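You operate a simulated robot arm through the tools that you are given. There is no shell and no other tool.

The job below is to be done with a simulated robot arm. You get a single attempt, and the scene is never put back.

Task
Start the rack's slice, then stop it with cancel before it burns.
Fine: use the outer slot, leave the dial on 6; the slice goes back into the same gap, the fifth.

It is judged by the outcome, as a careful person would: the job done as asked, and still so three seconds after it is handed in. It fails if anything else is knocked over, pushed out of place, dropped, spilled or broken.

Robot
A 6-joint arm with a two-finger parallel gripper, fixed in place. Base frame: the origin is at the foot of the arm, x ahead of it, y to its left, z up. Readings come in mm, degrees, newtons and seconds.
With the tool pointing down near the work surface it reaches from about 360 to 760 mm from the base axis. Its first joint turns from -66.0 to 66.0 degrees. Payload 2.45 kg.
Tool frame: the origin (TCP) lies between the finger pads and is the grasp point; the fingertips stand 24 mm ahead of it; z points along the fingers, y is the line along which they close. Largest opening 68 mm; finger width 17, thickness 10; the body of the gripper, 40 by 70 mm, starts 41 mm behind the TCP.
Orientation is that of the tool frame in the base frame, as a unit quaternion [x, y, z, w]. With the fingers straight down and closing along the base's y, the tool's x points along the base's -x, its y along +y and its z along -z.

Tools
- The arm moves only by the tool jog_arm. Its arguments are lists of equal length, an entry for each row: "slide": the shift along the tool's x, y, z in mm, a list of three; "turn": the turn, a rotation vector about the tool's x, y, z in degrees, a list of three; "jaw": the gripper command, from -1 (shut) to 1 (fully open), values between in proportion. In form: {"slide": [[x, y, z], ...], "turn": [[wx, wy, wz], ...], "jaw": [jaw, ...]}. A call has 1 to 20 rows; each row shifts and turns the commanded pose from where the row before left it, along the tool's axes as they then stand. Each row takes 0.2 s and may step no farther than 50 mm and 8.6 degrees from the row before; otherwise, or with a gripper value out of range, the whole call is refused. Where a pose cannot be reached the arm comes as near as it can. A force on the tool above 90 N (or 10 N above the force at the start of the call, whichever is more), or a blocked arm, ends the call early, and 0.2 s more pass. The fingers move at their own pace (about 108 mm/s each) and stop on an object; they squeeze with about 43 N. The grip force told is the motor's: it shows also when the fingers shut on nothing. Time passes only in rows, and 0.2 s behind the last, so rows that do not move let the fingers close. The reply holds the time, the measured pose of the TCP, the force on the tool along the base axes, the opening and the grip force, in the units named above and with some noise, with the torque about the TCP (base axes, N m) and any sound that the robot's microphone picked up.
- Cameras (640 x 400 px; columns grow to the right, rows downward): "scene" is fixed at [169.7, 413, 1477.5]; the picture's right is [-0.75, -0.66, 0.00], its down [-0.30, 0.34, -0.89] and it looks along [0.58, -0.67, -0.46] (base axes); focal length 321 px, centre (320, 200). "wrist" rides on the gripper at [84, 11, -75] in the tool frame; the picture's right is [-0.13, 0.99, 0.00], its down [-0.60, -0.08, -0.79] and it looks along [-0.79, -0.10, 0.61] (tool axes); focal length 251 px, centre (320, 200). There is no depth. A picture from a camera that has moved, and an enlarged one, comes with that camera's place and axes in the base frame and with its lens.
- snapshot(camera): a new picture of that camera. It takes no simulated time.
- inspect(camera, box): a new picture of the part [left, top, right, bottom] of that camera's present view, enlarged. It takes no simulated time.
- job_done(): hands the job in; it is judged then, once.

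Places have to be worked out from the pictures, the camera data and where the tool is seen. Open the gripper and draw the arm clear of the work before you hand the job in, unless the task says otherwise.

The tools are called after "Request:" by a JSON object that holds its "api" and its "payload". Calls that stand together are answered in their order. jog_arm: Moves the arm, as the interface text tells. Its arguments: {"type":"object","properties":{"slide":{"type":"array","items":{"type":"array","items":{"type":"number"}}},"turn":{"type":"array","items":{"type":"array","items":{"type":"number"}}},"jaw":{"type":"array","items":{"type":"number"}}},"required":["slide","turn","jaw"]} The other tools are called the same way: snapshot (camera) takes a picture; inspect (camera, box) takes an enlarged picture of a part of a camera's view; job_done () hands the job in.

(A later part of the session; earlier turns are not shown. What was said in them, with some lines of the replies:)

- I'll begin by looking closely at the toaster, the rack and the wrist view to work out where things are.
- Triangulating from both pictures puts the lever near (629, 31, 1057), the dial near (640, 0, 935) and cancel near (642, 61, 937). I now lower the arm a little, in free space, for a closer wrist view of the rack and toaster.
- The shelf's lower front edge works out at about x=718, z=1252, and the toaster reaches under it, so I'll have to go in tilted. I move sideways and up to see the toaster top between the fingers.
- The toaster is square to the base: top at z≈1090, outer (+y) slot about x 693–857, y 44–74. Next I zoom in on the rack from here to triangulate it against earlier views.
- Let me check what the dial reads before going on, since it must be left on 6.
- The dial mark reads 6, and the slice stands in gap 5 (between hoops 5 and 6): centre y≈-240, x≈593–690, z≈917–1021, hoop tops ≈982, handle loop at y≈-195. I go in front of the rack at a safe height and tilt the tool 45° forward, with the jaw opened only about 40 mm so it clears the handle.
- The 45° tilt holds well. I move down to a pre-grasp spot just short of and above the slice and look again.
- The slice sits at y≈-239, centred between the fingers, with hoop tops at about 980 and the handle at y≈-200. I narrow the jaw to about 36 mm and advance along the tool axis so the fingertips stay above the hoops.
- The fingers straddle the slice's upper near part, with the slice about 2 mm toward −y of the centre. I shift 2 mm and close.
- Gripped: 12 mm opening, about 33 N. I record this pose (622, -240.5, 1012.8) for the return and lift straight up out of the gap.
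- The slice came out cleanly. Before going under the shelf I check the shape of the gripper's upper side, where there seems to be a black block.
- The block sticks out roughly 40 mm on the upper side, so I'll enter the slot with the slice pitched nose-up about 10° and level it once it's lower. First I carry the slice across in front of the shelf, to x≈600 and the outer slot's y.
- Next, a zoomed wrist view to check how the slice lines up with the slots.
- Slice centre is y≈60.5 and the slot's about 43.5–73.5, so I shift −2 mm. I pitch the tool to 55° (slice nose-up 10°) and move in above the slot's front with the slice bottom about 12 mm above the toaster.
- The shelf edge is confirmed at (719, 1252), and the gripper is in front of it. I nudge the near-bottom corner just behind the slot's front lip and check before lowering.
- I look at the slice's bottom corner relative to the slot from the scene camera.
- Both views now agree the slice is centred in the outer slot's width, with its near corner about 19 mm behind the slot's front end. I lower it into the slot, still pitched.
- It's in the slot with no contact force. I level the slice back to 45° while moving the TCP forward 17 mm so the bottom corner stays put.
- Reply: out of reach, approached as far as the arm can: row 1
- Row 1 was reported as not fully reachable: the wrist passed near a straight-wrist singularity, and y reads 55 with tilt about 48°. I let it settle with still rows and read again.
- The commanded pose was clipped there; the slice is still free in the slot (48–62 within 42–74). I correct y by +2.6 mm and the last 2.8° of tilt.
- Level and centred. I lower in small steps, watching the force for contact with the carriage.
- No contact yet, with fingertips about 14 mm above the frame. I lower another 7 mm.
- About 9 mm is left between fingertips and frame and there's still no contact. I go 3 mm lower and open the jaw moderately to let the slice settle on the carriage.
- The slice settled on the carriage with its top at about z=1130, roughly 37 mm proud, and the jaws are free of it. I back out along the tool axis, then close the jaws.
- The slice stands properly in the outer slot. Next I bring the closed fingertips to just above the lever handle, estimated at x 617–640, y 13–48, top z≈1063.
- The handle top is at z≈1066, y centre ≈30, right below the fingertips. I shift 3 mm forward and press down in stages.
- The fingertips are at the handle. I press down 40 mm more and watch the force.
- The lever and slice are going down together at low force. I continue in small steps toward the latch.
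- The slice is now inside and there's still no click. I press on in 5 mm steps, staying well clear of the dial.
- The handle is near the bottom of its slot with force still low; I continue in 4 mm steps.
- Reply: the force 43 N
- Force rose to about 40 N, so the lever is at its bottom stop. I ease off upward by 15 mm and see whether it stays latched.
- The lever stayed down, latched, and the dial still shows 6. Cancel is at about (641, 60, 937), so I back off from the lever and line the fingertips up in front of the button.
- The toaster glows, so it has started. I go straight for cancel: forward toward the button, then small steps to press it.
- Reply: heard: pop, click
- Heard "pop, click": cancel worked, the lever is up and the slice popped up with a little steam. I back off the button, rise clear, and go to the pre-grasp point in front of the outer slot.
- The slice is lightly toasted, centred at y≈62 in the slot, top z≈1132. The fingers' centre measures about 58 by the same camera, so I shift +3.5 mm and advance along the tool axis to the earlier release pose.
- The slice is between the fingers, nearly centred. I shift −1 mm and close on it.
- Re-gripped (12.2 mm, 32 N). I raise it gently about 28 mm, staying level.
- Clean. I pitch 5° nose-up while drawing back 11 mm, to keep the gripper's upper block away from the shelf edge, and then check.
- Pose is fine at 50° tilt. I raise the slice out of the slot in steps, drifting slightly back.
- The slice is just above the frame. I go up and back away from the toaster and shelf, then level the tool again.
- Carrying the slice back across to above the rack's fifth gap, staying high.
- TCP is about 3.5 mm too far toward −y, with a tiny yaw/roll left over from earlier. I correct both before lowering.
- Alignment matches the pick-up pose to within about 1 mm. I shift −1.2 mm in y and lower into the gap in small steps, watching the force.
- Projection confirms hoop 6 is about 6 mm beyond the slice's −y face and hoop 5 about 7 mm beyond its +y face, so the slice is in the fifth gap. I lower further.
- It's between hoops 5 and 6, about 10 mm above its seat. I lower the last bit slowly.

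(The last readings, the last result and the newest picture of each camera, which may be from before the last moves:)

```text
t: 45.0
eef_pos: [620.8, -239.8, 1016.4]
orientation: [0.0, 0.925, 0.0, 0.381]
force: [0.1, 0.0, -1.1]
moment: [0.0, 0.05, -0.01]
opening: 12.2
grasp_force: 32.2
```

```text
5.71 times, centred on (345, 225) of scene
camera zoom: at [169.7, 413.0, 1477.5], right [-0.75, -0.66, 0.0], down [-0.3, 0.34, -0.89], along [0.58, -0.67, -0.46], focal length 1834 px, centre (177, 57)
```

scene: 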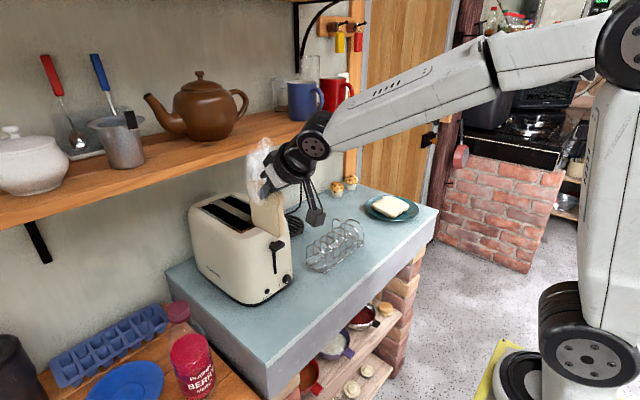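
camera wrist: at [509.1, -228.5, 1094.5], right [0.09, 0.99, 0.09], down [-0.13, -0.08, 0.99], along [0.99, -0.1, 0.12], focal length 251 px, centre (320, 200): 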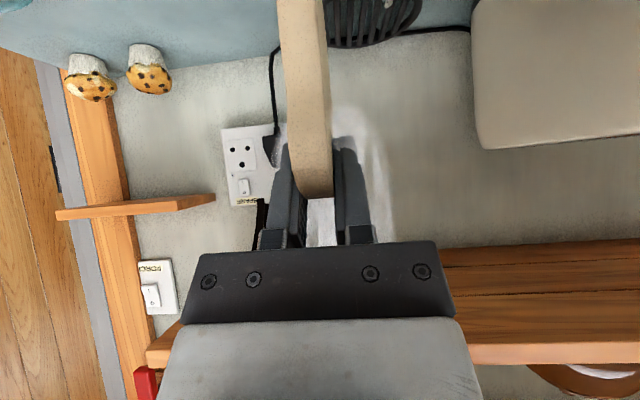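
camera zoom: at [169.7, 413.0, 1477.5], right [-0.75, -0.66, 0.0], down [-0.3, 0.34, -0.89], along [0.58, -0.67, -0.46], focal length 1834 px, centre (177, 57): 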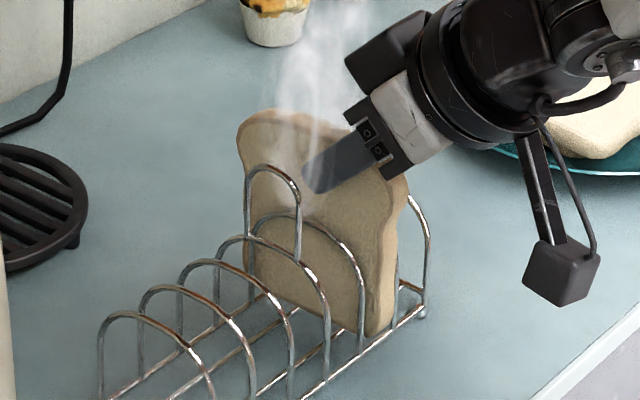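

Slice bottom still looks about 4–5 mm above its original seat; I lower 2 mm at a time.

Request:
{"api": "jog_arm", "payload": {"slide": [[1.4, 0, 1.4], [0, 0, 0]], "turn": [[0, 0, 0], [0, 0, 0]], "jaw": [-1, -1]}}

Request:
{"api": "jog_arm", "payload": {"slide": [[1.4, 0, 1.4], [0, 0, 0]], "turn": [[0, 0, 0], [0, 0, 0]], "jaw": [-1, -1]}}

Request:
{"api": "inspect", "payload": {"camera": "scene", "box": [310, 190, 380, 260]}}

Request:
{"api": "snapshot", "payload": {"camera": "wrist"}}

```text
t: 45.6
eef_pos: [621.4, -239.8, 1015.6]
orientation: [-0.001, 0.925, 0.001, 0.381]
force: [0.3, -0.6, 0.4]
moment: [0.0, 0.03, 0.01]
opening: 11.9
grasp_force: 32.7
```

```text
t: 46.2
eef_pos: [622.0, -239.3, 1012.7]
orientation: [0.001, 0.925, 0.0, 0.38]
force: [0.3, 0.2, -0.5]
moment: [0.0, 0.01, 0.01]
opening: 12.0
grasp_force: 32.7
```

```text
5.71 times, centred on (345, 225) of scene
camera zoom: at [169.7, 413.0, 1477.5], right [-0.75, -0.66, 0.0], down [-0.3, 0.34, -0.89], along [0.58, -0.67, -0.46], focal length 1834 px, centre (177, 57)
```

zoom: 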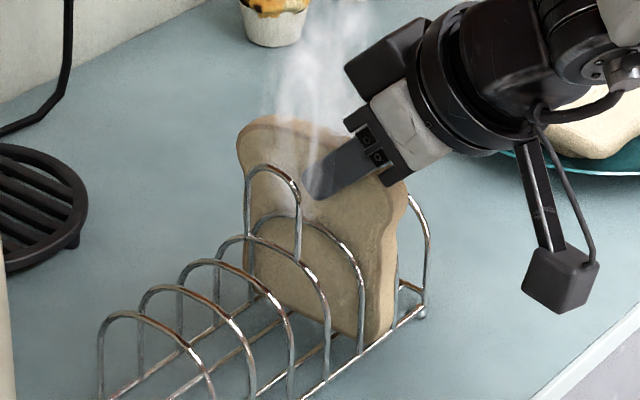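

```text
taken
camera wrist: at [508.8, -229.2, 1007.2], right [0.09, 0.99, 0.09], down [-0.13, -0.08, 0.99], along [0.99, -0.1, 0.12], focal length 251 px, centre (320, 200)
```

wrist: 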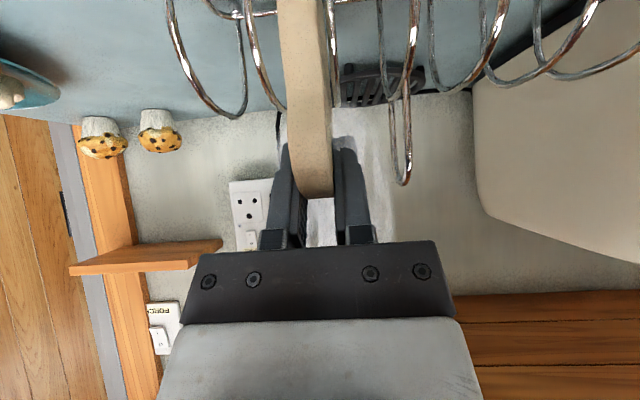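

Still no contact and about 2 mm high compared with the original picture. I lower 2 mm more, then open the jaw modestly (staying clear of the handle loop).

Request:
{"api": "jog_arm", "payload": {"slide": [[1.4, 0, 1.4], [0, 0, 0], [0, 0, 0], [0, 0, 0], [0, 0, 0]], "turn": [[0, 0, 0], [0, 0, 0], [0, 0, 0], [0, 0, 0], [0, 0, 0]], "jaw": [-1, -1, -0.4, 0.05, 0.05]}}

Request:
{"api": "inspect", "payload": {"camera": "scene", "box": [310, 190, 380, 260]}}

Request:
{"api": "snapshot", "payload": {"camera": "wrist"}}

```text
t: 47.4
eef_pos: [621.3, -240.1, 1012.8]
orientation: [0.0, 0.925, -0.001, 0.381]
force: [0.5, 0.0, 0.0]
moment: [0.01, -0.01, 0.0]
opening: 35.7
grasp_force: 0.1
```

```text
5.71 times, centred on (345, 225) of scene
camera zoom: at [169.7, 413.0, 1477.5], right [-0.75, -0.66, 0.0], down [-0.3, 0.34, -0.89], along [0.58, -0.67, -0.46], focal length 1834 px, centre (177, 57)
```

zoom: 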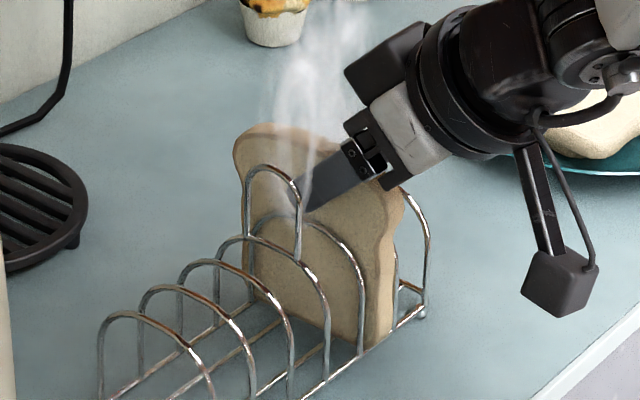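

```text
taken
camera wrist: at [508.8, -229.2, 1005.2], right [0.09, 0.99, 0.09], down [-0.13, -0.08, 0.99], along [0.99, -0.1, 0.12], focal length 251 px, centre (320, 200)
```

wrist: 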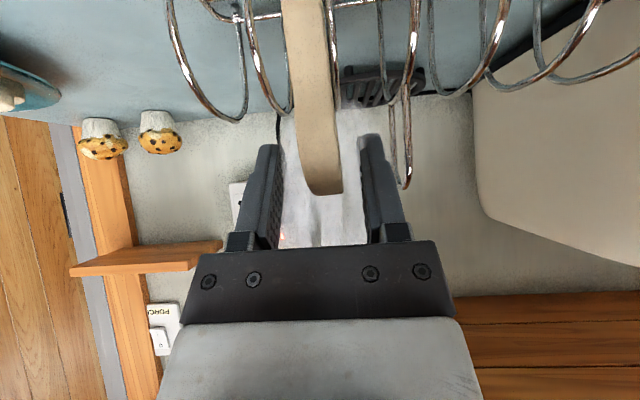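

The slice has settled in the fifth gap, and the fingers are free on both sides. I back out along the tool axis and away.

Request:
{"api": "jog_arm", "payload": {"slide": [[0, 0, -15], [0, 0, -30], [0, 0, -40], [0, 0, -40], [0, 0, -45], [0, 0, -45], [0, 0, 0]], "turn": [[0, 0, 0], [0, 0, 0], [0, 0, 0], [0, 0, 0], [0, 0, 0], [0, 0, 0], [0, 0, 0]], "jaw": [0.05, 0.05, 0.05, 0.05, 0.05, 0.5, 1]}}

Request:
{"api": "snapshot", "payload": {"camera": "scene"}}

Request:
{"api": "inspect", "payload": {"camera": "scene", "box": [300, 190, 380, 280]}}

Request:
{"api": "inspect", "payload": {"camera": "scene", "box": [180, 170, 310, 310]}}

Request:
{"api": "snapshot", "payload": {"camera": "wrist"}}

```text
t: 49.0
eef_pos: [468.8, -240.6, 1165.0]
orientation: [0.0, 0.924, 0.0, 0.381]
force: [0.3, 1.1, 0.3]
moment: [-0.01, -0.02, 0.02]
opening: 67.8
grasp_force: 0.1
```

```text
taken
```

scene: 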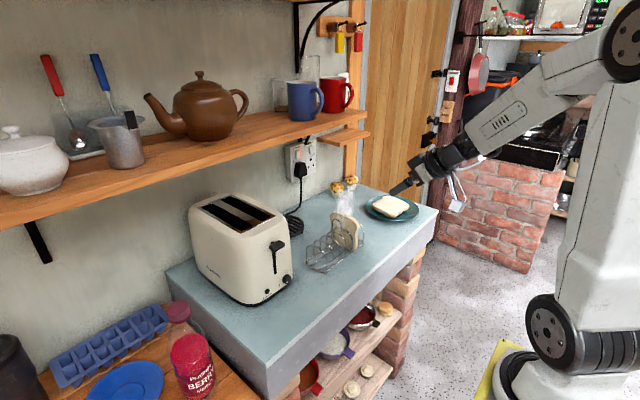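

```text
4.44 times, centred on (340, 235) of scene
camera zoom: at [169.7, 413.0, 1477.5], right [-0.75, -0.66, 0.0], down [-0.3, 0.34, -0.89], along [0.58, -0.67, -0.46], focal length 1426 px, centre (231, 44)
```

zoom: 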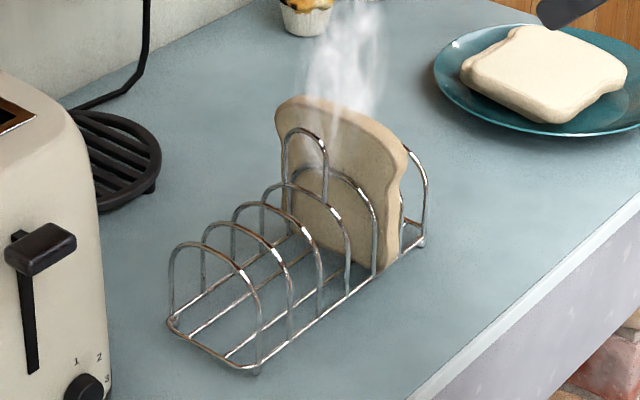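

```text
2.86 times, centred on (245, 240) of scene
camera zoom: at [169.7, 413.0, 1477.5], right [-0.75, -0.66, 0.0], down [-0.3, 0.34, -0.89], along [0.58, -0.67, -0.46], focal length 917 px, centre (534, 86)
```

zoom: 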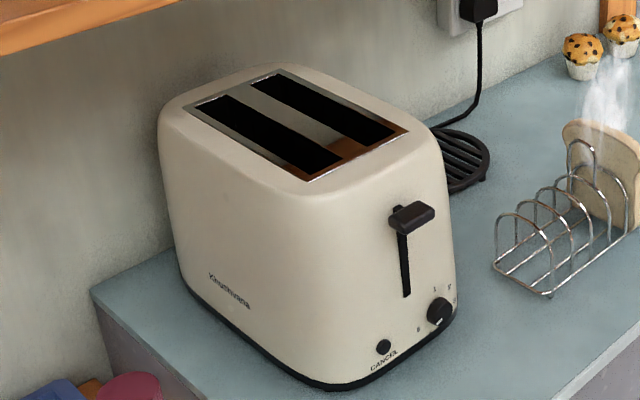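

```text
taken
camera wrist: at [356.7, -229.1, 1158.0], right [0.09, 0.99, 0.09], down [-0.13, -0.08, 0.99], along [0.99, -0.1, 0.12], focal length 251 px, centre (320, 200)
```

wrist: 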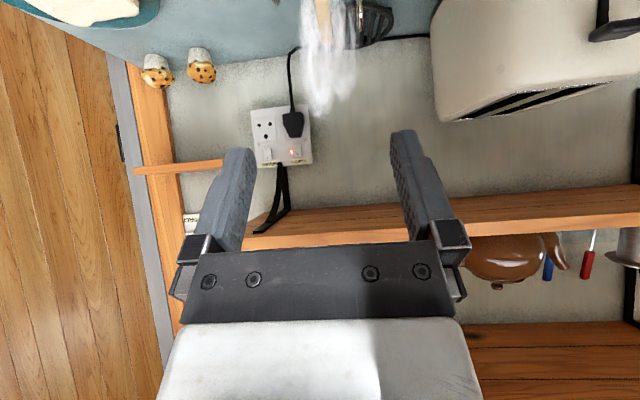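

The slice is back in the fifth gap, the toaster and rack haven't moved, the lever is up and nothing glows. I raise the arm further clear and make a last check of the dial and slice.

Request:
{"api": "jog_arm", "payload": {"slide": [[-25, 0, -30], [-25, 0, -30], [-25, 0, -30], [0, 0, 0], [0, 0, 0]], "turn": [[0, 0, 0], [0, 0, 0], [0, 0, 0], [0, 0, 0], [0, 0, 0]], "jaw": [1, 1, 1, 1, 1]}}

Request:
{"api": "inspect", "payload": {"camera": "scene", "box": [268, 265, 298, 295]}}

Request:
{"api": "inspect", "payload": {"camera": "scene", "box": [310, 200, 380, 270]}}

Request:
{"api": "snapshot", "payload": {"camera": "scene"}}

```text
t: 50.2
eef_pos: [459.1, -240.3, 1280.0]
orientation: [0.0, 0.924, 0.0, 0.381]
force: [0.1, 0.3, 0.5]
moment: [-0.01, -0.04, 0.05]
opening: 68.0
grasp_force: 0.0
```

```text
13.33 times, centred on (283, 280) of scene
camera zoom: at [169.7, 413.0, 1477.5], right [-0.75, -0.66, 0.0], down [-0.3, 0.34, -0.89], along [0.58, -0.67, -0.46], focal length 4279 px, centre (813, -867)
```

zoom: 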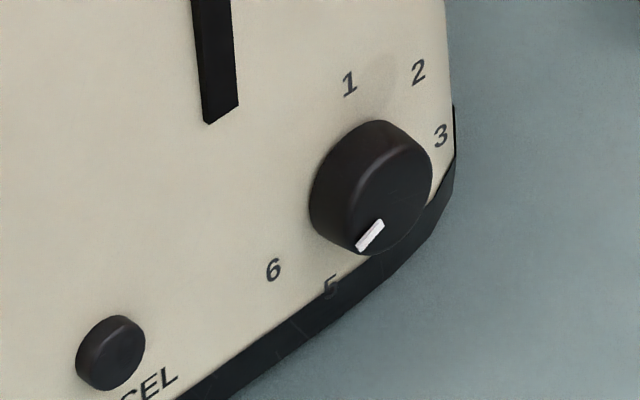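

```text
5.71 times, centred on (345, 235) of scene
camera zoom: at [169.7, 413.0, 1477.5], right [-0.75, -0.66, 0.0], down [-0.3, 0.34, -0.89], along [0.58, -0.67, -0.46], focal length 1834 px, centre (177, 0)
```

zoom: 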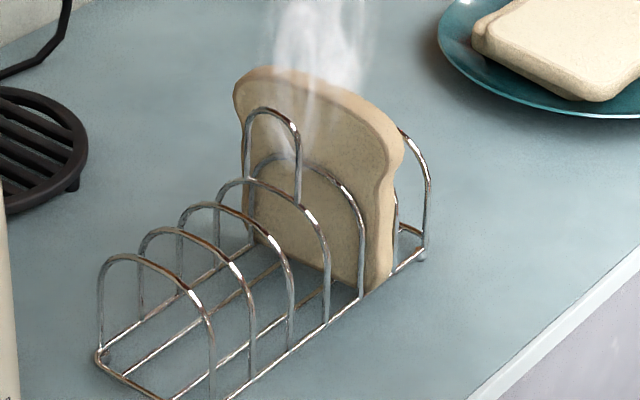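

```text
taken
```

scene: 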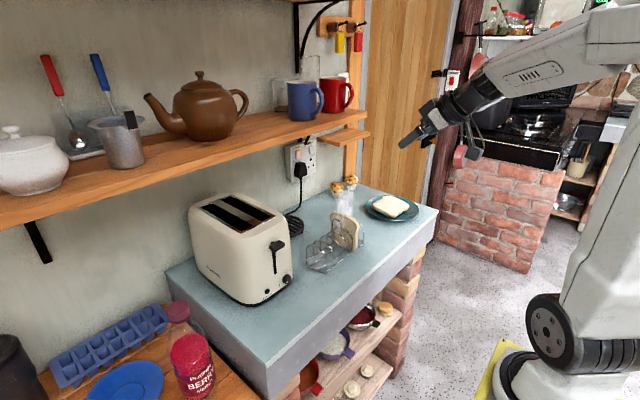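

The dial is exactly where it was on 6, the lightly toasted slice stands in the fifth gap, and nothing else has moved. The gripper is open and clear, so I hand the job in.

Request:
{"api": "job_done", "payload": {}}

```text
The job is handed in.
```

The job is done and handed in. The slice was toasted for about two seconds, stopped with cancel, and is back in the fifth gap of the rack.

- **Toasting:** I put the slice in the outer slot, which I took to be the one on the counter-end side, away from the rack. The lever latched and the toaster glowed. When I pressed cancel, the microphone heard "pop, click" and the lever came back up.
- **Slice:** it came out lightly golden, not burnt. It was still steaming a little in the last picture and leans slightly on the hoop towards the toaster.
- **Dial:** it was never touched and still shows 6.
- **Surroundings:** nothing else was knocked or moved, as far as the last pictures show. The gripper is open and the arm is clear.
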